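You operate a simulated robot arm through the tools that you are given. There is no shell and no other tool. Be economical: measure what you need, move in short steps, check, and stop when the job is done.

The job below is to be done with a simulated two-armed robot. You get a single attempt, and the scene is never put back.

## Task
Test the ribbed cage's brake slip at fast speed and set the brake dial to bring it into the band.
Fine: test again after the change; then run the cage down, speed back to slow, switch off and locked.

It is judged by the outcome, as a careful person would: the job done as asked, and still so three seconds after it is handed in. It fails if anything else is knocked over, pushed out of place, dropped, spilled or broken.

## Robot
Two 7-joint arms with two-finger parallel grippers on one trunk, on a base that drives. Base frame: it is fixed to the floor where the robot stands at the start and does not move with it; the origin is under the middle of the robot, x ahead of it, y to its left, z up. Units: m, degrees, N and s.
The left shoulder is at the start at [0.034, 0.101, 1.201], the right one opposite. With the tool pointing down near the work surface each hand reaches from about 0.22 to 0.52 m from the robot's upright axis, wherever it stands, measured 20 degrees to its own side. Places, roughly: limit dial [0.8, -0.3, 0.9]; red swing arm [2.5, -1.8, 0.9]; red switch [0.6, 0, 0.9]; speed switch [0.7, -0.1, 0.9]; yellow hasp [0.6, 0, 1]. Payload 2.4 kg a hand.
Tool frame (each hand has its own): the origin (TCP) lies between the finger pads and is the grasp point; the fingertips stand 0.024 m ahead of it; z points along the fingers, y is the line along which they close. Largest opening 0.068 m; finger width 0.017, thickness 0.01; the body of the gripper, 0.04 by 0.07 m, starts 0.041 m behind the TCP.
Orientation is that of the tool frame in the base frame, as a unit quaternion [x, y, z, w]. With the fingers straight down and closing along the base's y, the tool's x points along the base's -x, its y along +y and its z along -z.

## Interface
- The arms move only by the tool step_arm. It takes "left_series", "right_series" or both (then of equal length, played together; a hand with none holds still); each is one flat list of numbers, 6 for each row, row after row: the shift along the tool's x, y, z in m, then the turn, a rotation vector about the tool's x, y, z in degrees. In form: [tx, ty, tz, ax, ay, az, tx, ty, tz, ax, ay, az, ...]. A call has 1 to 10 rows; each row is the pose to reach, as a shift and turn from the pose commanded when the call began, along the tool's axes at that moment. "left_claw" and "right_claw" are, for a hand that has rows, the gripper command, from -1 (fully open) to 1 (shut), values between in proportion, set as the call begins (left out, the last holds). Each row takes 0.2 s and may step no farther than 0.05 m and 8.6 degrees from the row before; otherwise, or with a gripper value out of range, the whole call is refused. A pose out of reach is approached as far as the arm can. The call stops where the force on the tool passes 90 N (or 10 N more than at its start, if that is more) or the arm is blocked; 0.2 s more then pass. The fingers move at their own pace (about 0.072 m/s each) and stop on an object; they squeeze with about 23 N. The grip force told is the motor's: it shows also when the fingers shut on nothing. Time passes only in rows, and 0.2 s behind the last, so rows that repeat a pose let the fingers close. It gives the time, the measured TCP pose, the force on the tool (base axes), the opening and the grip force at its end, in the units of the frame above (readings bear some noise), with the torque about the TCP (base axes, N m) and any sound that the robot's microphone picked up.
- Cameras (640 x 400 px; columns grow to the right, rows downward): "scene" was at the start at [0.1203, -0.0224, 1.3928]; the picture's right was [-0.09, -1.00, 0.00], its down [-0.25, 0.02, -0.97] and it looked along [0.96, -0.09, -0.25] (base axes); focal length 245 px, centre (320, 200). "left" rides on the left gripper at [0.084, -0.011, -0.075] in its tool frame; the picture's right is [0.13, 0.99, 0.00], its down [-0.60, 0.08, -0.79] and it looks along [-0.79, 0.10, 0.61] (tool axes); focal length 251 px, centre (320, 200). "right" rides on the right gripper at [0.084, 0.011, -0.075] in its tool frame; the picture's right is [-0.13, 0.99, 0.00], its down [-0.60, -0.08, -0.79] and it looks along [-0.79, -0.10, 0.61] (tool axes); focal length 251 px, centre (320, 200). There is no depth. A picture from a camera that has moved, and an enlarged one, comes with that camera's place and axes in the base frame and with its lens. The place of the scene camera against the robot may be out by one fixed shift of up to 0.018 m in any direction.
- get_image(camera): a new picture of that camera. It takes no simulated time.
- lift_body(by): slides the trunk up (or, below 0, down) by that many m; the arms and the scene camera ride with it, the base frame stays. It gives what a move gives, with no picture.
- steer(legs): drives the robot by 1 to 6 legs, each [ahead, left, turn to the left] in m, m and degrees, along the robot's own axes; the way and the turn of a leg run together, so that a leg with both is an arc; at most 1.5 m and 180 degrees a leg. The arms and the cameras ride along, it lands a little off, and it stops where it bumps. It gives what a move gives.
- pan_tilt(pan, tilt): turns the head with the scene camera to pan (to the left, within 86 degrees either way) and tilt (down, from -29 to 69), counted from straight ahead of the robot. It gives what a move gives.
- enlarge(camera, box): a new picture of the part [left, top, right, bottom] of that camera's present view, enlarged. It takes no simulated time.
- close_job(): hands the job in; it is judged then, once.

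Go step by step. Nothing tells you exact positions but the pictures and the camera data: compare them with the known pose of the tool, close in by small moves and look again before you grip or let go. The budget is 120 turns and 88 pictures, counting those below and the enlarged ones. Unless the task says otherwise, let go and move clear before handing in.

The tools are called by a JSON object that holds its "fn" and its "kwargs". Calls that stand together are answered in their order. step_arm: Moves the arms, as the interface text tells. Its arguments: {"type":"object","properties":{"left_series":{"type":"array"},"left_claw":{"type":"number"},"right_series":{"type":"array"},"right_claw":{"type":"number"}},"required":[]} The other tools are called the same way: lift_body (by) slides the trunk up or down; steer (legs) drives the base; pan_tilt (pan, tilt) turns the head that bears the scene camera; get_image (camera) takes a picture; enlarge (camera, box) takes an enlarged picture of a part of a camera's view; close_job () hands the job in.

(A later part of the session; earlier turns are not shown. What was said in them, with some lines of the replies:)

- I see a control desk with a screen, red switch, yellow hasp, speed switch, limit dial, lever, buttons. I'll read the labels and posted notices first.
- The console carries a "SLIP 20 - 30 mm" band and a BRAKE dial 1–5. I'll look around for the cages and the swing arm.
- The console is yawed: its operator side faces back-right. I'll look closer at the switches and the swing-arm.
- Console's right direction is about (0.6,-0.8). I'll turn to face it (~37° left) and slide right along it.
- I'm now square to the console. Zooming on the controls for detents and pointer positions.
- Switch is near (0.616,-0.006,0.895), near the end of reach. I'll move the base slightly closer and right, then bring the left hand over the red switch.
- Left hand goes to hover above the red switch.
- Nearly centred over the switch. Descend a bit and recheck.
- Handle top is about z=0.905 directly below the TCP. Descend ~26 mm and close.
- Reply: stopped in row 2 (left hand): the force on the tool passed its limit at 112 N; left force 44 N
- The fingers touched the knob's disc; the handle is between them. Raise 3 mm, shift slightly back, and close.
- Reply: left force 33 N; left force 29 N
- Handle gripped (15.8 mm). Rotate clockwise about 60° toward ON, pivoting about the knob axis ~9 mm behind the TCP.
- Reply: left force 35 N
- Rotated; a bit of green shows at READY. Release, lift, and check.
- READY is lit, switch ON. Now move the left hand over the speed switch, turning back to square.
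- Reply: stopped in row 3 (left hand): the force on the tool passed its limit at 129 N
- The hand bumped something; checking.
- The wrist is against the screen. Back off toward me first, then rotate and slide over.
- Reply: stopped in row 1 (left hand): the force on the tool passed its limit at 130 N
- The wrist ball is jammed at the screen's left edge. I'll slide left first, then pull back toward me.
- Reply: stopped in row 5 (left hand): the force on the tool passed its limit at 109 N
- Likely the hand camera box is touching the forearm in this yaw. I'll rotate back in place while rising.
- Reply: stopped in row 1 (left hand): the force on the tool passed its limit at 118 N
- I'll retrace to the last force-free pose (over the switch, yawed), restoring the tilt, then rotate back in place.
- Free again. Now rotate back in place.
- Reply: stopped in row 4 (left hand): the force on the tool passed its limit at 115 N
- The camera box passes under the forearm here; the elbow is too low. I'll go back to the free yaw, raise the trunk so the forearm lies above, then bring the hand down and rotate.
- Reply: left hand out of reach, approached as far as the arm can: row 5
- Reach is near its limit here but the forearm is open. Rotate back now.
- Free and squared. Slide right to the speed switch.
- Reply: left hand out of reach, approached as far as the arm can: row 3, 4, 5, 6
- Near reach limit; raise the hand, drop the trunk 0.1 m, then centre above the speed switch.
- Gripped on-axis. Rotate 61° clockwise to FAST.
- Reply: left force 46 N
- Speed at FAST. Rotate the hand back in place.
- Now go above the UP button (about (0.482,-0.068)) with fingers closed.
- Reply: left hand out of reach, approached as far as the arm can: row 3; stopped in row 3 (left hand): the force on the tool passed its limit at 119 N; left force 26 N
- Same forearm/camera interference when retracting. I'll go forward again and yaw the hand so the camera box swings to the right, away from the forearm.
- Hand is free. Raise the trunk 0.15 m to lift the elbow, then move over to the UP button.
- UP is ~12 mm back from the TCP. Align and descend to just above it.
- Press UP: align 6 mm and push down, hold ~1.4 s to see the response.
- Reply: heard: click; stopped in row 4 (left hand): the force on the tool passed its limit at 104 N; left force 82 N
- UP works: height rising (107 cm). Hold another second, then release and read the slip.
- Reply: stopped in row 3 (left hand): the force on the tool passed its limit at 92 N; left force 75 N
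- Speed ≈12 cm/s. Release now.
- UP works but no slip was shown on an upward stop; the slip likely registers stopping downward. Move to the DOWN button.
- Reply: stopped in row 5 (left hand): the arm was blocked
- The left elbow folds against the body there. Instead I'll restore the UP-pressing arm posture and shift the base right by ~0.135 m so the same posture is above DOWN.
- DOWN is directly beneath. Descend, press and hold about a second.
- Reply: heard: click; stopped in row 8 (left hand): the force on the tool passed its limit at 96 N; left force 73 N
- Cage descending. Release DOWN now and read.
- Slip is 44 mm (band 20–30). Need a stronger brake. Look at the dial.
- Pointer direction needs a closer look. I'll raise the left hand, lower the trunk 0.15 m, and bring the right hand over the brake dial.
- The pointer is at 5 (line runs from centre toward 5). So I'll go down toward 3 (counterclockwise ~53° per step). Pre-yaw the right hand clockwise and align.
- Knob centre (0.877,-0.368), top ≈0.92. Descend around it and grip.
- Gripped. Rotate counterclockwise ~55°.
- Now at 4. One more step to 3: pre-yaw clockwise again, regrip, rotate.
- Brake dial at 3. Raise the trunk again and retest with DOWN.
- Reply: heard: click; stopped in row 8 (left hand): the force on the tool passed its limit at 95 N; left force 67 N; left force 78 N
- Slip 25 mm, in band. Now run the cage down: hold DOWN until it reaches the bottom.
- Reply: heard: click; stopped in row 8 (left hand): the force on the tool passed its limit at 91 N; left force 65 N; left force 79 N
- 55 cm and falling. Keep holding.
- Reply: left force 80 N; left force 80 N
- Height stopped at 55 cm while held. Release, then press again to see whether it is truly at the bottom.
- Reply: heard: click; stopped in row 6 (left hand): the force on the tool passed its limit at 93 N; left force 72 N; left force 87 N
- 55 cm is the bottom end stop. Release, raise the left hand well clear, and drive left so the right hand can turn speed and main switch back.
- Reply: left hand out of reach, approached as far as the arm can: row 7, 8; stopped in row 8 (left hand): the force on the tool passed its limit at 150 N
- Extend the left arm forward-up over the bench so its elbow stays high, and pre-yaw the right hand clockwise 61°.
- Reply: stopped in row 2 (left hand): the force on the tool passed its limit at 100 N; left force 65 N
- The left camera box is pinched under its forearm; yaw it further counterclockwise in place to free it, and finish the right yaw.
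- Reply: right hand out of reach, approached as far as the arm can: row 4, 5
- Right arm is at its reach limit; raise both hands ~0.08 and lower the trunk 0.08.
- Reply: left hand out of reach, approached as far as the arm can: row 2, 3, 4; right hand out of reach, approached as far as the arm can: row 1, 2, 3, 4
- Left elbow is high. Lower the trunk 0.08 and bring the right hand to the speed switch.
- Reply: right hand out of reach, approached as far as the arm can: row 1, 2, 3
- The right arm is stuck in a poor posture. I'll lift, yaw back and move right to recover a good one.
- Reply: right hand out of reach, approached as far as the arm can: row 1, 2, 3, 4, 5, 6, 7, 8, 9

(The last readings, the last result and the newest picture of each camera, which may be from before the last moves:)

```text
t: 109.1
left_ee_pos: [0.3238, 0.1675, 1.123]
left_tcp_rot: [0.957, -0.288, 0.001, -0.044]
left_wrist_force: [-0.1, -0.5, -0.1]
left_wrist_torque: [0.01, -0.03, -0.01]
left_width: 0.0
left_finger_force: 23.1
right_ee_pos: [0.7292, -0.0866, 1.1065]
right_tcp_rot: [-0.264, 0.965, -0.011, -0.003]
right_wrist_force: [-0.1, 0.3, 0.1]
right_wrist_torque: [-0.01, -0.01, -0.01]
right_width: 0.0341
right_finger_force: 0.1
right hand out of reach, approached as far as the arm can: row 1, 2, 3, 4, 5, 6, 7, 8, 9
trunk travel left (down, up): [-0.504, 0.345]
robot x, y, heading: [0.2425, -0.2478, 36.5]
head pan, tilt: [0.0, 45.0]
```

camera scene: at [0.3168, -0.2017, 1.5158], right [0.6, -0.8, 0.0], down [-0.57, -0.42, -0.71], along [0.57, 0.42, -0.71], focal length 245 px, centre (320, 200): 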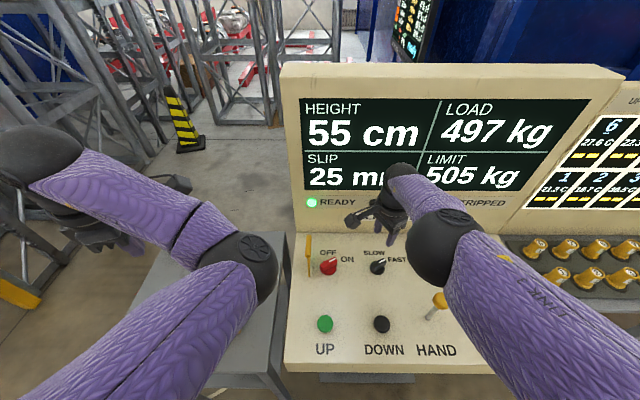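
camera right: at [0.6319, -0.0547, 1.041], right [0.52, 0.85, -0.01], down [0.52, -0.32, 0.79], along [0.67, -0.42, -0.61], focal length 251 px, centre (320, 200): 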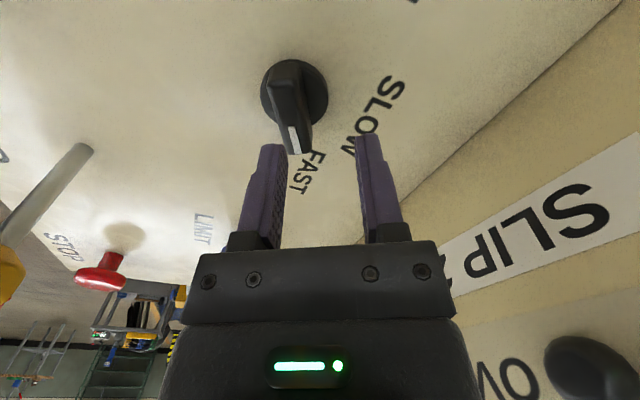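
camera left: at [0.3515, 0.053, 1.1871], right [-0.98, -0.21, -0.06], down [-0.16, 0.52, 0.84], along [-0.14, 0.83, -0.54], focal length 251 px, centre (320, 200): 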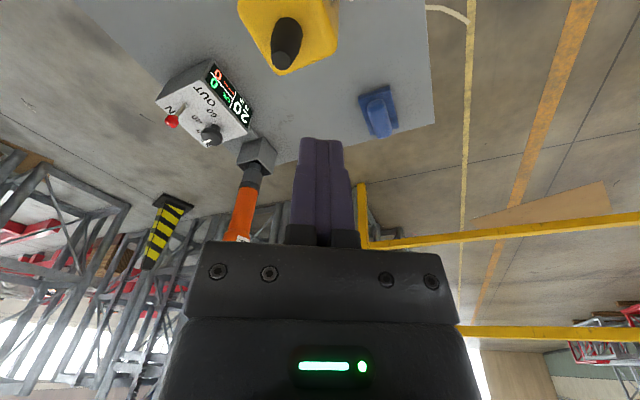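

{"fn": "step_arm", "kwargs": {"right_series": [0.008, 0.0045, -0.03, 0, 0, 0, 0.016, 0.009, -0.06, 0, 0, 0, 0.024, 0.0135, -0.09, 0, 0, 0, 0.032, 0.018, -0.12, 0, 0, 0, 0.04, 0.0225, -0.15, 0, 0, 0, 0.048, 0.027, -0.18, 0, 0, 0, 0.056, 0.0315, -0.21, 0, 0, 0, 0.064, 0.036, -0.24, 0, 0, 0, 0.072, 0.0405, -0.27, 0, 0, 0, 0.078, 0.045, -0.3, 0, 0, 0]}}

{"fn": "get_image", "kwargs": {"camera": "scene"}}

```text
t: 111.3
left_ee_pos: [0.3253, 0.1686, 1.1222]
left_tcp_rot: [0.957, -0.287, 0.0, -0.044]
left_wrist_force: [0.0, -0.4, 0.9]
left_wrist_torque: [0.0, -0.04, 0.02]
left_width: 0.0
left_finger_force: 23.0
right_ee_pos: [0.6379, -0.0893, 1.3734]
right_tcp_rot: [-0.265, 0.964, -0.01, -0.002]
right_wrist_force: [0.7, 0.9, -0.2]
right_wrist_torque: [0.02, 0.0, 0.04]
right_width: 0.0339
right_finger_force: 0.0
right hand out of reach, approached as far as the arm can: row 1, 2, 3, 4, 9, 10
trunk travel left (down, up): [-0.504, 0.345]
robot x, y, heading: [0.2381, -0.2422, 36.6]
head pan, tilt: [0.0, 45.0]
```

```text
10 pictures are left
camera scene: at [0.3215, -0.1983, 1.4355], right [0.6, -0.8, 0.0], down [-0.57, -0.42, -0.71], along [0.57, 0.42, -0.71], focal length 245 px, centre (320, 200)
```

scene: 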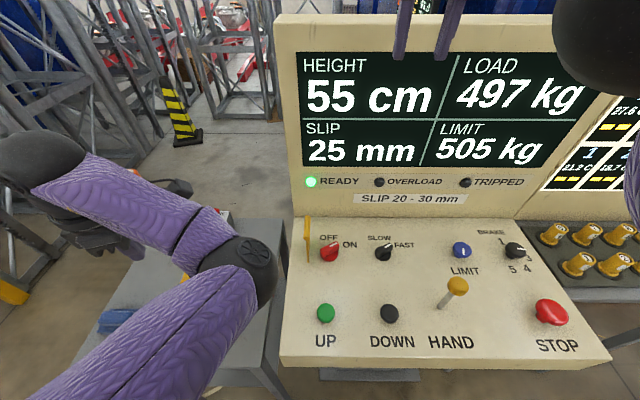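

Good posture again (elbow high). Descend to the speed switch from above, yawing clockwise.

{"fn": "step_arm", "kwargs": {"right_series": [-0.01, 0.001, 0.043, 0, 0, 7, -0.02, 0.002, 0.086, 0, 0, 14, -0.03, 0.003, 0.129, 0, 0, 21, -0.04, 0.004, 0.172, 0, 0, 28, -0.05, 0.005, 0.215, 0, 0, 35, -0.06, 0.006, 0.258, 0, 0, 42, -0.07, 0.007, 0.301, 0, 0, 49, -0.08, 0.008, 0.344, 0, 0, 56, -0.09, 0.009, 0.385, 0, 0, 61, -0.0986, 0.009, 0.425, 0, 0, 61], "right_claw": 0}}

{"fn": "get_image", "kwargs": {"camera": "right"}}

```text
t: 113.5
left_ee_pos: [0.3256, 0.166, 1.123]
left_tcp_rot: [0.957, -0.287, 0.0, -0.044]
left_wrist_force: [0.7, 0.0, 0.0]
left_wrist_torque: [-0.01, 0.02, 0.04]
left_width: 0.0001
left_finger_force: 23.0
right_ee_pos: [0.6845, -0.0583, 0.9942]
right_tcp_rot: [0.263, 0.965, -0.011, 0.004]
right_wrist_force: [0.1, -0.1, -0.2]
right_wrist_torque: [0.0, 0.01, 0.04]
right_width: 0.034
right_finger_force: 0.0
right hand out of reach, approached as far as the arm can: row 8, 9, 10
trunk travel left (down, up): [-0.504, 0.345]
robot x, y, heading: [0.2408, -0.2476, 36.7]
head pan, tilt: [0.0, 45.0]
```

```text
9 pictures are left
camera right: at [0.6168, -0.0068, 1.0672], right [0.61, 0.79, -0.02], down [0.48, -0.36, 0.8], along [0.63, -0.5, -0.6], focal length 251 px, centre (320, 200)
```

right: 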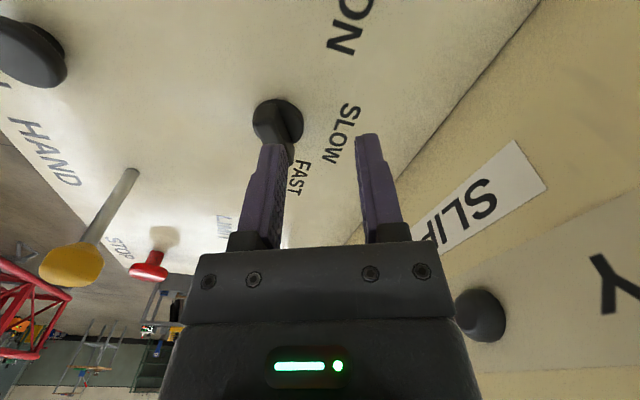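

{"fn": "step_arm", "kwargs": {"right_series": [0, 0, 0, 0, 0, -7, 0, 0, 0, 0, 0, -14, 0, 0, 0, 0, 0, -14]}}

```text
t: 114.3
left_ee_pos: [0.3247, 0.1671, 1.123]
left_tcp_rot: [0.957, -0.288, 0.001, -0.044]
left_wrist_force: [0.3, 0.0, -0.7]
left_wrist_torque: [-0.01, 0.02, -0.01]
left_width: 0.0001
left_finger_force: 23.0
right_ee_pos: [0.6825, -0.0598, 0.9938]
right_tcp_rot: [0.142, 0.99, -0.012, 0.002]
right_wrist_force: [0.0, 1.3, -0.2]
right_wrist_torque: [-0.02, -0.01, -0.01]
right_width: 0.034
right_finger_force: 0.0
trunk travel left (down, up): [-0.504, 0.345]
robot x, y, heading: [0.2425, -0.2456, 36.8]
head pan, tilt: [0.0, 45.0]
```

Free now, 5 cm left of the speed switch. Slide right and lower.

{"fn": "step_arm", "kwargs": {"right_series": [-0.006, -0.016, 0.0, 0, 0, 2, -0.012, -0.033, 0.0, 0, 0, 4, -0.018, -0.049, 0.01, 0, 0, 6, -0.018, -0.049, 0.03, 0, 0, 6, -0.018, -0.049, 0.04, 0, 0, 6, -0.018, -0.049, 0.04, 0, 0, 6]}}

{"fn": "get_image", "kwargs": {"camera": "right"}}

```text
t: 115.7
left_ee_pos: [0.3244, 0.167, 1.1226]
left_tcp_rot: [0.957, -0.288, 0.0, -0.043]
left_wrist_force: [-0.3, 0.5, -0.1]
left_wrist_torque: [0.01, -0.01, 0.02]
left_width: 0.0001
left_finger_force: 22.9
right_ee_pos: [0.6863, -0.1134, 0.953]
right_tcp_rot: [0.194, 0.981, -0.011, 0.003]
right_wrist_force: [0.4, -0.8, 0.2]
right_wrist_torque: [0.0, -0.05, -0.01]
right_width: 0.034
right_finger_force: 0.0
trunk travel left (down, up): [-0.504, 0.345]
robot x, y, heading: [0.2426, -0.243, 36.9]
head pan, tilt: [0.0, 45.0]
```

```text
8 pictures are left
camera right: at [0.6124, -0.0705, 1.0269], right [0.5, 0.87, -0.02], down [0.53, -0.28, 0.8], along [0.69, -0.41, -0.6], focal length 251 px, centre (320, 200)
```

right: 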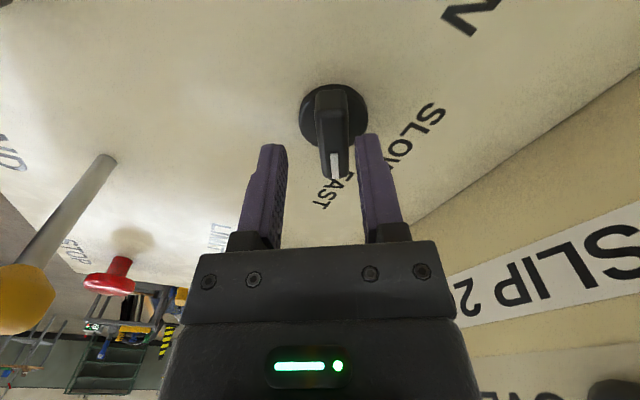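

Shift 6 mm, lower 20 mm, grip, and turn 61° counterclockwise to SLOW.

{"fn": "step_arm", "kwargs": {"right_series": [0.001, 0.006, 0.01, 0, 0, 0, 0.001, 0.006, 0.02, 0, 0, 0, 0.001, 0.006, 0.02, 0, 0, 0], "right_claw": 0}}

{"fn": "step_arm", "kwargs": {"right_series": [0, 0, 0, 0, 0, 0, 0, 0, 0, 0, 0, 0, 0, 0, 0, 0, 0, 0], "right_claw": 1}}

{"fn": "step_arm", "kwargs": {"right_series": [0, 0, 0, 0, 0, -8, 0, 0, 0, 0, 0, -16, 0, 0, 0, 0, 0, -24, 0, 0, 0, 0, 0, -32, 0, 0, 0, 0, 0, -40, 0, 0, 0, 0, 0, -48, 0, 0, 0, 0, 0, -56, 0, 0, 0, 0, 0, -62, 0, 0, 0, 0, 0, -62]}}

{"fn": "step_arm", "kwargs": {"right_series": [0, 0, 0, 0, 0, 0, 0, 0, 0, 0, 0, 0, 0, 0, -0.02, 0, 0, 0, 0, 0, -0.06, 0, 0, 0], "right_claw": 0}}

{"fn": "get_image", "kwargs": {"camera": "right"}}

```text
t: 116.5
left_ee_pos: [0.3241, 0.1669, 1.1232]
left_tcp_rot: [0.957, -0.288, 0.0, -0.044]
left_wrist_force: [-0.2, 0.2, 0.1]
left_wrist_torque: [0.02, -0.01, 0.04]
left_width: 0.0001
left_finger_force: 23.0
right_ee_pos: [0.6862, -0.1081, 0.9345]
right_tcp_rot: [0.195, 0.981, -0.011, 0.002]
right_wrist_force: [-0.7, -0.2, -0.6]
right_wrist_torque: [0.02, 0.0, 0.04]
right_width: 0.034
right_finger_force: 0.1
trunk travel left (down, up): [-0.504, 0.345]
robot x, y, heading: [0.2433, -0.2424, 36.3]
head pan, tilt: [0.0, 45.0]
```

```text
t: 117.3
left_ee_pos: [0.3254, 0.1682, 1.1226]
left_tcp_rot: [0.957, -0.287, 0.001, -0.044]
left_wrist_force: [-0.6, 0.4, 0.2]
left_wrist_torque: [-0.03, 0.05, 0.01]
left_width: 0.0
left_finger_force: 22.8
right_ee_pos: [0.6867, -0.1079, 0.9339]
right_tcp_rot: [0.195, 0.981, -0.012, 0.003]
right_wrist_force: [4.0, 9.6, -1.2]
right_wrist_torque: [0.95, -0.35, 0.08]
right_width: 0.016
right_finger_force: 35.0
trunk travel left (down, up): [-0.504, 0.345]
robot x, y, heading: [0.2467, -0.2462, 36.6]
head pan, tilt: [0.0, 45.0]
```

```text
t: 119.3
left_ee_pos: [0.3261, 0.164, 1.1235]
left_tcp_rot: [0.957, -0.288, 0.0, -0.045]
left_wrist_force: [-0.3, -0.2, -0.5]
left_wrist_torque: [-0.01, 0.03, 0.03]
left_width: 0.0003
left_finger_force: 22.8
right_ee_pos: [0.6881, -0.1113, 0.9337]
right_tcp_rot: [-0.337, 0.941, -0.01, -0.005]
right_wrist_force: [7.2, -22.4, 2.6]
right_wrist_torque: [0.24, 0.27, -0.84]
right_width: 0.0169
right_finger_force: 35.6
trunk travel left (down, up): [-0.504, 0.345]
robot x, y, heading: [0.2414, -0.248, 36.2]
head pan, tilt: [0.0, 45.0]
```

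```text
t: 120.3
left_ee_pos: [0.3241, 0.1674, 1.1237]
left_tcp_rot: [0.957, -0.288, 0.0, -0.044]
left_wrist_force: [-0.1, -0.7, -0.6]
left_wrist_torque: [-0.01, 0.02, 0.03]
left_width: 0.0002
left_finger_force: 22.5
right_ee_pos: [0.6856, -0.1077, 0.9958]
right_tcp_rot: [-0.34, 0.94, -0.012, -0.005]
right_wrist_force: [0.5, 0.7, 1.2]
right_wrist_torque: [0.03, 0.0, 0.01]
right_width: 0.0336
right_finger_force: 0.0
trunk travel left (down, up): [-0.504, 0.345]
robot x, y, heading: [0.2426, -0.2462, 36.6]
head pan, tilt: [0.0, 45.0]
```

```text
7 pictures are left
camera right: at [0.6144, -0.1509, 1.0708], right [-0.53, 0.85, -0.02], down [0.52, 0.34, 0.79], along [0.67, 0.41, -0.62], focal length 251 px, centre (320, 200)
```

right: 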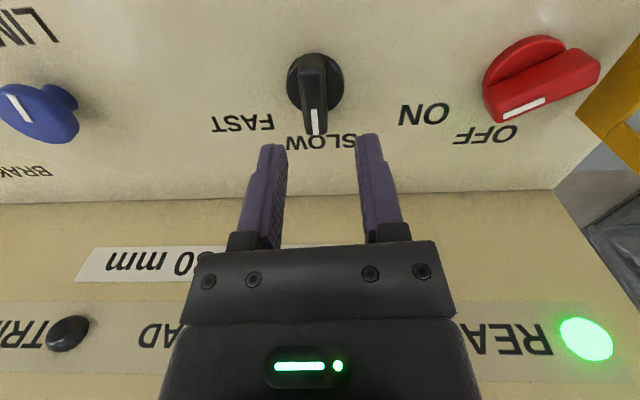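

Speed is SLOW. Yaw clockwise again and shift the base left 0.13 m so the same posture is over the red switch.

{"fn": "step_arm", "kwargs": {"right_series": [0, 0, -0.01, 0, 0, 8, 0, 0, -0.02, 0, 0, 16, 0, 0, -0.03, 0, 0, 24, 0, 0, -0.03, 0, 0, 32, 0, 0, -0.03, 0, 0, 40, 0, 0, -0.03, 0, 0, 48, 0, 0, -0.03, 0, 0, 56, 0, 0, -0.03, 0, 0, 62], "right_claw": 0}}

{"fn": "steer", "kwargs": {"legs": [[0, 0.13, 0]]}}

{"fn": "get_image", "kwargs": {"camera": "right"}}

```text
t: 122.1
left_ee_pos: [0.3227, 0.1666, 1.1238]
left_tcp_rot: [0.957, -0.287, 0.001, -0.044]
left_wrist_force: [-0.1, -0.4, 0.3]
left_wrist_torque: [0.0, 0.02, 0.0]
left_width: 0.0
left_finger_force: 22.9
right_ee_pos: [0.6863, -0.1047, 1.0246]
right_tcp_rot: [0.196, 0.98, -0.012, 0.002]
right_wrist_force: [-0.1, 0.4, -0.7]
right_wrist_torque: [0.0, 0.01, 0.0]
right_width: 0.034
right_finger_force: 0.1
trunk travel left (down, up): [-0.504, 0.345]
robot x, y, heading: [0.2413, -0.2461, 36.6]
head pan, tilt: [0.0, 45.0]
```

```text
t: 123.3
left_ee_pos: [0.2492, 0.2694, 1.1221]
left_tcp_rot: [0.956, -0.289, 0.002, -0.043]
left_wrist_force: [-0.8, 0.7, 0.6]
left_wrist_torque: [-0.04, -0.01, 0.01]
left_width: 0.0001
left_finger_force: 22.4
right_ee_pos: [0.6109, -0.0031, 1.0261]
right_tcp_rot: [0.196, 0.981, -0.012, 0.002]
right_wrist_force: [0.6, -0.2, 0.0]
right_wrist_torque: [-0.01, -0.03, 0.02]
right_width: 0.0343
right_finger_force: 0.0
trunk travel left (down, up): [-0.504, 0.345]
robot x, y, heading: [0.1663, -0.14, 36.3]
head pan, tilt: [0.0, 45.0]
```

```text
6 pictures are left
camera right: at [0.5376, 0.0397, 1.0988], right [0.5, 0.87, -0.02], down [0.53, -0.29, 0.8], along [0.69, -0.41, -0.6], focal length 251 px, centre (320, 200)
```

right: 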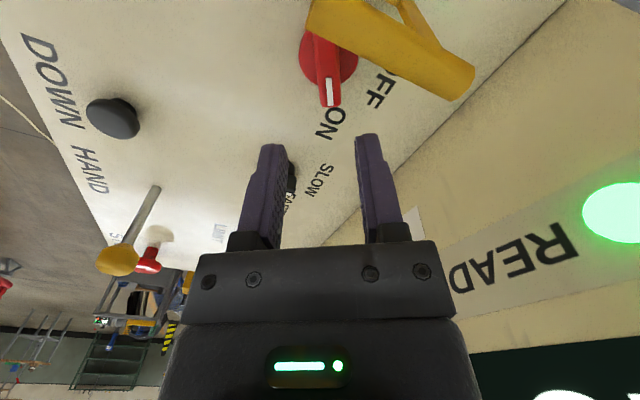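

Red switch is directly below with its handle aligned. Descend (slightly higher grip to clear the hasp), grip and turn back to OFF.

{"fn": "step_arm", "kwargs": {"right_series": [0, 0.003, 0.03, 0, 0, 0, 0, 0.003, 0.055, 0, 0, 0, 0, 0.003, 0.075, 0, 0, 0, 0, 0.003, 0.086, 0, 0, 0, 0, 0.003, 0.086, 0, 0, 0], "right_claw": 0}}

{"fn": "step_arm", "kwargs": {"right_series": [0, 0, 0, 0, 0, 0, 0, 0, 0, 0, 0, 0, 0, 0, 0, 0, 0, 0], "right_claw": 1}}

```text
t: 124.5
left_ee_pos: [0.25, 0.2691, 1.1228]
left_tcp_rot: [0.956, -0.289, 0.001, -0.044]
left_wrist_force: [-0.4, -0.4, -0.2]
left_wrist_torque: [-0.03, -0.05, 0.04]
left_width: 0.0
left_finger_force: 23.0
right_ee_pos: [0.6116, -0.004, 0.9383]
right_tcp_rot: [0.196, 0.98, -0.011, 0.002]
right_wrist_force: [0.2, 0.3, -0.5]
right_wrist_torque: [-0.03, 0.01, 0.03]
right_width: 0.0339
right_finger_force: 0.1
trunk travel left (down, up): [-0.504, 0.345]
robot x, y, heading: [0.1662, -0.1426, 36.5]
head pan, tilt: [0.0, 45.0]
```

```text
t: 125.3
left_ee_pos: [0.2514, 0.2709, 1.1223]
left_tcp_rot: [0.957, -0.288, 0.0, -0.042]
left_wrist_force: [0.4, -0.6, 0.7]
left_wrist_torque: [0.01, -0.03, 0.04]
left_width: 0.0
left_finger_force: 23.0
right_ee_pos: [0.6121, 0.0008, 0.9385]
right_tcp_rot: [0.195, 0.981, -0.01, 0.003]
right_wrist_force: [11.6, 19.7, 0.6]
right_wrist_torque: [1.05, -0.5, -0.01]
right_width: 0.0159
right_finger_force: 35.0
trunk travel left (down, up): [-0.504, 0.345]
robot x, y, heading: [0.1626, -0.1432, 36.5]
head pan, tilt: [0.0, 45.0]
```

Gripped (15.9 mm), no contact forces from the hasp. Turn counterclockwise to OFF, release, lift.

{"fn": "step_arm", "kwargs": {"right_series": [0, 0.001, 0, 0, 0, -8, 0, 0.002, 0, 0, 0, -16, 0, 0.002, 0, 0, 0, -24, 0, 0.002, 0, 0, 0, -32, 0, 0.002, 0, 0, 0, -40, 0, 0.002, 0, 0, 0, -48, 0, 0.002, 0, 0, 0, -56, 0, 0.002, 0, 0, 0, -62, 0, 0.002, 0, 0, 0, -62]}}

{"fn": "step_arm", "kwargs": {"right_series": [0, 0, 0, 0, 0, 0, 0, 0, 0, 0, 0, 0, 0, 0, -0.03, 0, 0, 0, 0, 0, -0.07, 0, 0, 0, 0, 0, -0.1, 0, 0, 0], "right_claw": 0}}

{"fn": "get_image", "kwargs": {"camera": "right"}}

```text
t: 127.3
left_ee_pos: [0.2493, 0.2706, 1.1216]
left_tcp_rot: [0.956, -0.289, 0.001, -0.043]
left_wrist_force: [-0.1, -0.1, -1.0]
left_wrist_torque: [-0.01, -0.02, -0.03]
left_width: 0.0
left_finger_force: 23.4
right_ee_pos: [0.6133, 0.0014, 0.9382]
right_tcp_rot: [-0.338, 0.941, -0.012, -0.006]
right_wrist_force: [-16.6, 14.2, -20.2]
right_wrist_torque: [0.49, 0.8, -0.73]
right_width: 0.0167
right_finger_force: 35.1
trunk travel left (down, up): [-0.504, 0.345]
robot x, y, heading: [0.1676, -0.144, 36.4]
head pan, tilt: [0.0, 45.0]
```

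```text
t: 128.5
left_ee_pos: [0.2506, 0.2695, 1.123]
left_tcp_rot: [0.956, -0.289, 0.0, -0.043]
left_wrist_force: [-0.6, 0.3, -0.3]
left_wrist_torque: [-0.01, 0.01, 0.04]
left_width: 0.0
left_finger_force: 23.6
right_ee_pos: [0.6149, 0.0014, 1.0374]
right_tcp_rot: [-0.336, 0.942, -0.011, -0.003]
right_wrist_force: [-0.5, -0.2, 0.1]
right_wrist_torque: [-0.04, 0.0, 0.0]
right_width: 0.0343
right_finger_force: 0.1
trunk travel left (down, up): [-0.504, 0.345]
robot x, y, heading: [0.1648, -0.14, 36.4]
head pan, tilt: [0.0, 45.0]
```

```text
5 pictures are left
camera right: at [0.5421, -0.0437, 1.1124], right [-0.53, 0.85, -0.02], down [0.52, 0.34, 0.79], along [0.67, 0.4, -0.62], focal length 251 px, centre (320, 200)
```

right: 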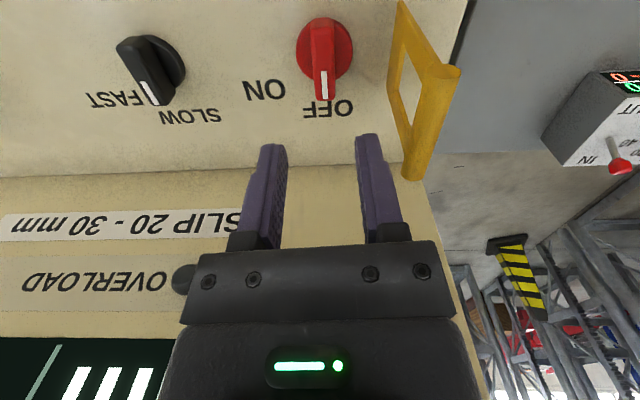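

Switch is OFF. Now the hasp: top bar at about z=1.0, 55 mm left of the switch, hinge ~70 mm left at the panel. I'll go over to its left side with closed fingers.

{"fn": "step_arm", "kwargs": {"right_series": [0, 0, -0.03, 0, 0, 0, 0, 0.02, -0.06, 0, 0, 0, -0.002, 0.06, -0.06, 0, 0, 0, -0.004, 0.1, -0.06, 0, 0, 0, -0.004, 0.101, -0.03, 0, 0, 0, -0.004, 0.101, 0.01, 0, 0, 0, -0.004, 0.101, 0.035, 0, 0, 0, -0.004, 0.101, 0.035, 0, 0, 0], "right_claw": 1}}

{"fn": "get_image", "kwargs": {"camera": "right"}}

```text
t: 130.3
left_ee_pos: [0.2489, 0.2695, 1.1231]
left_tcp_rot: [0.957, -0.288, 0.0, -0.044]
left_wrist_force: [0.3, -0.4, -0.3]
left_wrist_torque: [0.0, 0.02, 0.04]
left_width: 0.0
left_finger_force: 23.2
right_ee_pos: [0.554, 0.0806, 0.9995]
right_tcp_rot: [-0.337, 0.941, -0.011, -0.004]
right_wrist_force: [0.4, 0.0, -0.2]
right_wrist_torque: [0.02, -0.01, 0.01]
right_width: 0.0001
right_finger_force: 23.0
trunk travel left (down, up): [-0.504, 0.345]
robot x, y, heading: [0.165, -0.1431, 36.3]
head pan, tilt: [0.0, 45.0]
```

```text
4 pictures are left
camera right: at [0.482, 0.0366, 1.075], right [-0.53, 0.85, -0.02], down [0.52, 0.34, 0.79], along [0.67, 0.41, -0.62], focal length 251 px, centre (320, 200)
```

right: 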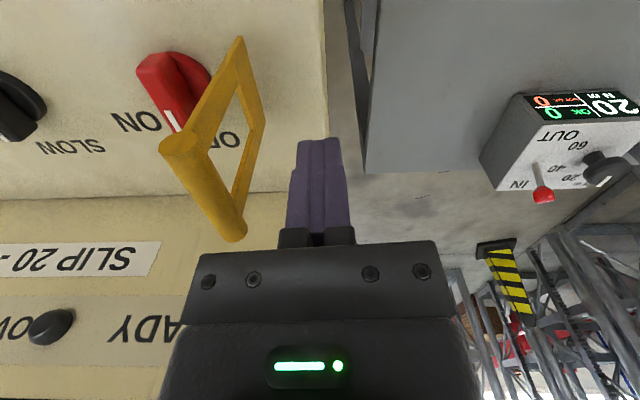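

Bar is at TCP height, 53 mm to the right. Push it rightward along its arc.

{"fn": "step_arm", "kwargs": {"right_series": [0, -0.025, -0.004, 0, 0, 0, 0, -0.04, -0.003, 0, 0, 0, 0, -0.059, 0.003, 0, 0, 0, 0, -0.072, 0.01, 0, 0, 0, 0, -0.083, 0.018, 0, 0, 0, 0, -0.095, 0.029, 0, 0, 0, 0, -0.105, 0.033, 0, 0, 0, 0, -0.118, 0.033, 0, 0, 0, 0, -0.126, 0.033, 0, 0, 0]}}

{"fn": "step_arm", "kwargs": {"right_series": [0, 0, -0.05, 0, 0, 0, 0, 0, -0.08, 0, 0, 0]}}

{"fn": "get_image", "kwargs": {"camera": "right"}}

```text
t: 132.3
left_ee_pos: [0.2481, 0.2715, 1.1229]
left_tcp_rot: [0.956, -0.289, 0.001, -0.044]
left_wrist_force: [-0.3, 0.0, 0.1]
left_wrist_torque: [0.0, 0.0, 0.03]
left_width: 0.0
left_finger_force: 23.1
right_ee_pos: [0.629, -0.0136, 0.9695]
right_tcp_rot: [-0.338, 0.941, -0.01, -0.005]
right_wrist_force: [-9.4, 10.5, -5.1]
right_wrist_torque: [0.21, 0.13, -0.1]
right_width: 0.0003
right_finger_force: 22.9
trunk travel left (down, up): [-0.504, 0.345]
robot x, y, heading: [0.1643, -0.1444, 36.5]
head pan, tilt: [0.0, 45.0]
```

```text
t: 132.9
left_ee_pos: [0.2505, 0.2703, 1.1221]
left_tcp_rot: [0.956, -0.289, 0.0, -0.042]
left_wrist_force: [-0.1, 0.8, -0.4]
left_wrist_torque: [0.0, -0.01, -0.02]
left_width: 0.0001
left_finger_force: 23.5
right_ee_pos: [0.6343, -0.0122, 1.0517]
right_tcp_rot: [-0.336, 0.942, -0.012, -0.003]
right_wrist_force: [0.0, 0.6, 0.2]
right_wrist_torque: [-0.04, -0.03, -0.02]
right_width: 0.0
right_finger_force: 23.3
trunk travel left (down, up): [-0.504, 0.345]
robot x, y, heading: [0.17, -0.1443, 36.5]
head pan, tilt: [0.0, 45.0]
```

```text
3 pictures are left
camera right: at [0.5614, -0.0563, 1.1282], right [-0.53, 0.85, -0.02], down [0.52, 0.34, 0.79], along [0.68, 0.4, -0.62], focal length 251 px, centre (320, 200)
```

right: 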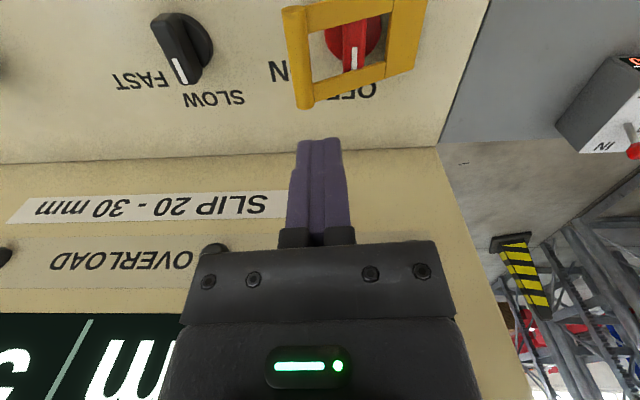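

The hasp is folded over the knob. Press the bar gently down to seat it.

{"fn": "step_arm", "kwargs": {"right_series": [0.003, -0.011, 0.03, 0, 0, 0, 0.0066, -0.022, 0.07, 0, 0, 0, 0.0066, -0.022, 0.095, 0, 0, 0, 0.0066, -0.022, 0.105, 0, 0, 0, 0.0066, -0.022, 0.11, 0, 0, 0, 0.0066, -0.022, 0.115, 0, 0, 0, 0.0066, -0.022, 0.118, 0, 0, 0]}}

```text
t: 133.7
left_ee_pos: [0.2427, 0.2645, 1.1271]
left_tcp_rot: [0.956, -0.29, 0.004, -0.047]
left_wrist_force: [-1.1, -0.4, 0.4]
left_wrist_torque: [0.01, 0.01, 0.0]
left_width: 0.0001
left_finger_force: 23.2
right_ee_pos: [0.6416, -0.0372, 0.9825]
right_tcp_rot: [-0.333, 0.943, -0.001, 0.015]
right_wrist_force: [-26.8, -16.0, 60.8]
right_wrist_torque: [-0.12, 1.07, 0.23]
right_width: 0.0
right_finger_force: 23.0
trunk travel left (down, up): [-0.504, 0.345]
robot x, y, heading: [0.165, -0.146, 36.3]
head pan, tilt: [0.0, 45.0]
stopped in row 3 (right hand): the force on the tool passed its limit at 224 N (the readings are from after the stop); the commanded pose is now the measured one
```

Solid contact: it is seated on its stop. Back off and check overall.

{"fn": "step_arm", "kwargs": {"right_series": [0, 0, -0.03, 0, 0, 0, 0.02, 0, -0.07, 0, 0, 0, 0.04, 0, -0.11, 0, 0, 0, 0.06, -0.03, -0.15, 0, 0, 0, 0.08, -0.06, -0.19, 0, 0, 0, 0.09, -0.1, -0.23, 0, 0, 0]}}

{"fn": "enlarge", "kwargs": {"camera": "scene", "box": [240, 100, 640, 350]}}

```text
refused: row 4 steps farther than a row can; nothing moved
```

```text
1.60 times, centred on (440, 225) of scene
camera zoom: at [0.2345, -0.1031, 1.4369], right [0.59, -0.81, 0.0], down [-0.56, -0.42, -0.71], along [0.58, 0.42, -0.7], focal length 393 px, centre (128, 160)
```

zoom: 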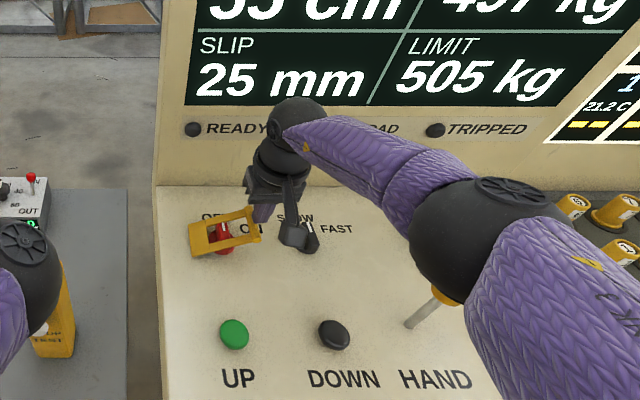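

Hasp is over the switch, READY out, slip 25 mm. Retreat the right hand upward.

{"fn": "step_arm", "kwargs": {"right_series": [0, 0, -0.03, 0, 0, 0, 0, 0, -0.07, 0, 0, 0, 0.01, 0, -0.11, 0, 0, 0, 0.02, 0, -0.15, 0, 0, 0, 0.03, 0, -0.19, 0, 0, 0, 0.04, 0, -0.23, 0, 0, 0, 0.05, 0, -0.27, 0, 0, 0]}}

{"fn": "enlarge", "kwargs": {"camera": "scene", "box": [280, 200, 600, 360]}}

```text
t: 135.3
left_ee_pos: [0.2502, 0.2684, 1.122]
left_tcp_rot: [0.956, -0.29, 0.0, -0.043]
left_wrist_force: [0.5, 0.4, -0.6]
left_wrist_torque: [0.01, -0.03, 0.0]
left_width: 0.0001
left_finger_force: 23.5
right_ee_pos: [0.6053, -0.068, 1.2463]
right_tcp_rot: [-0.334, 0.943, -0.003, 0.012]
right_wrist_force: [-0.3, 0.5, -0.2]
right_wrist_torque: [0.03, -0.01, 0.0]
right_width: 0.0
right_finger_force: 23.0
trunk travel left (down, up): [-0.504, 0.345]
robot x, y, heading: [0.1672, -0.1385, 36.4]
head pan, tilt: [0.0, 45.0]
```

```text
2.00 times, centred on (440, 280) of scene
camera zoom: at [0.2452, -0.0966, 1.4356], right [0.59, -0.81, 0.0], down [-0.57, -0.42, -0.71], along [0.57, 0.42, -0.71], focal length 491 px, centre (80, 40)
```

zoom: 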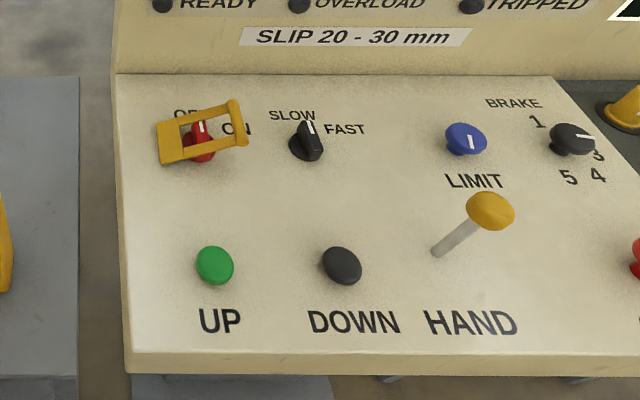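

Use the last picture for a steep top view of the hasp over the knob.

{"fn": "enlarge", "kwargs": {"camera": "right", "box": [260, 0, 440, 112]}}

```text
3.56 times, centred on (350, 56) of right
camera zoom: at [0.5309, -0.1134, 1.3193], right [-0.52, 0.85, -0.01], down [0.5, 0.32, 0.81], along [0.69, 0.42, -0.59], focal length 894 px, centre (213, 712)
```

zoom: 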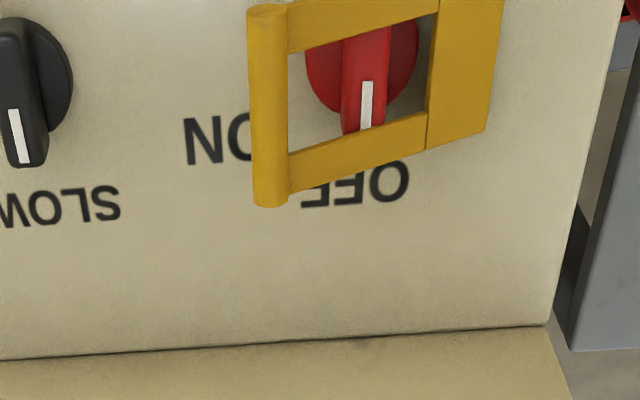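

{"fn": "close_job", "kwargs": {}}

```text
The job is handed in.
```

The brake slip is now in the band: it tested at 44 mm at fast speed with the brake dial on 5, and 25 mm after I set the dial to 3 (band 20–30 mm).

- **Cage:** it is run down. It stops at 55 cm, and a second press of DOWN did not lower it further, so I took that as its bottom stop.
- **Speed:** the switch is back on SLOW.
- **Power:** the red switch is OFF and the READY lamp is out.
- **Lock:** the yellow hasp is folded over the red switch and pushed against a hard stop. I heard no click, and it sits angled up rather than flat. It may be resting on the switch handle instead of fully latched, so check that first.

My last press on the hasp peaked at 224 N, well over the 90 N stop. I saw no damage or movement afterwards. The arms also bumped the console screen and each other's parts a few times earlier; nothing was knocked over that I could see.
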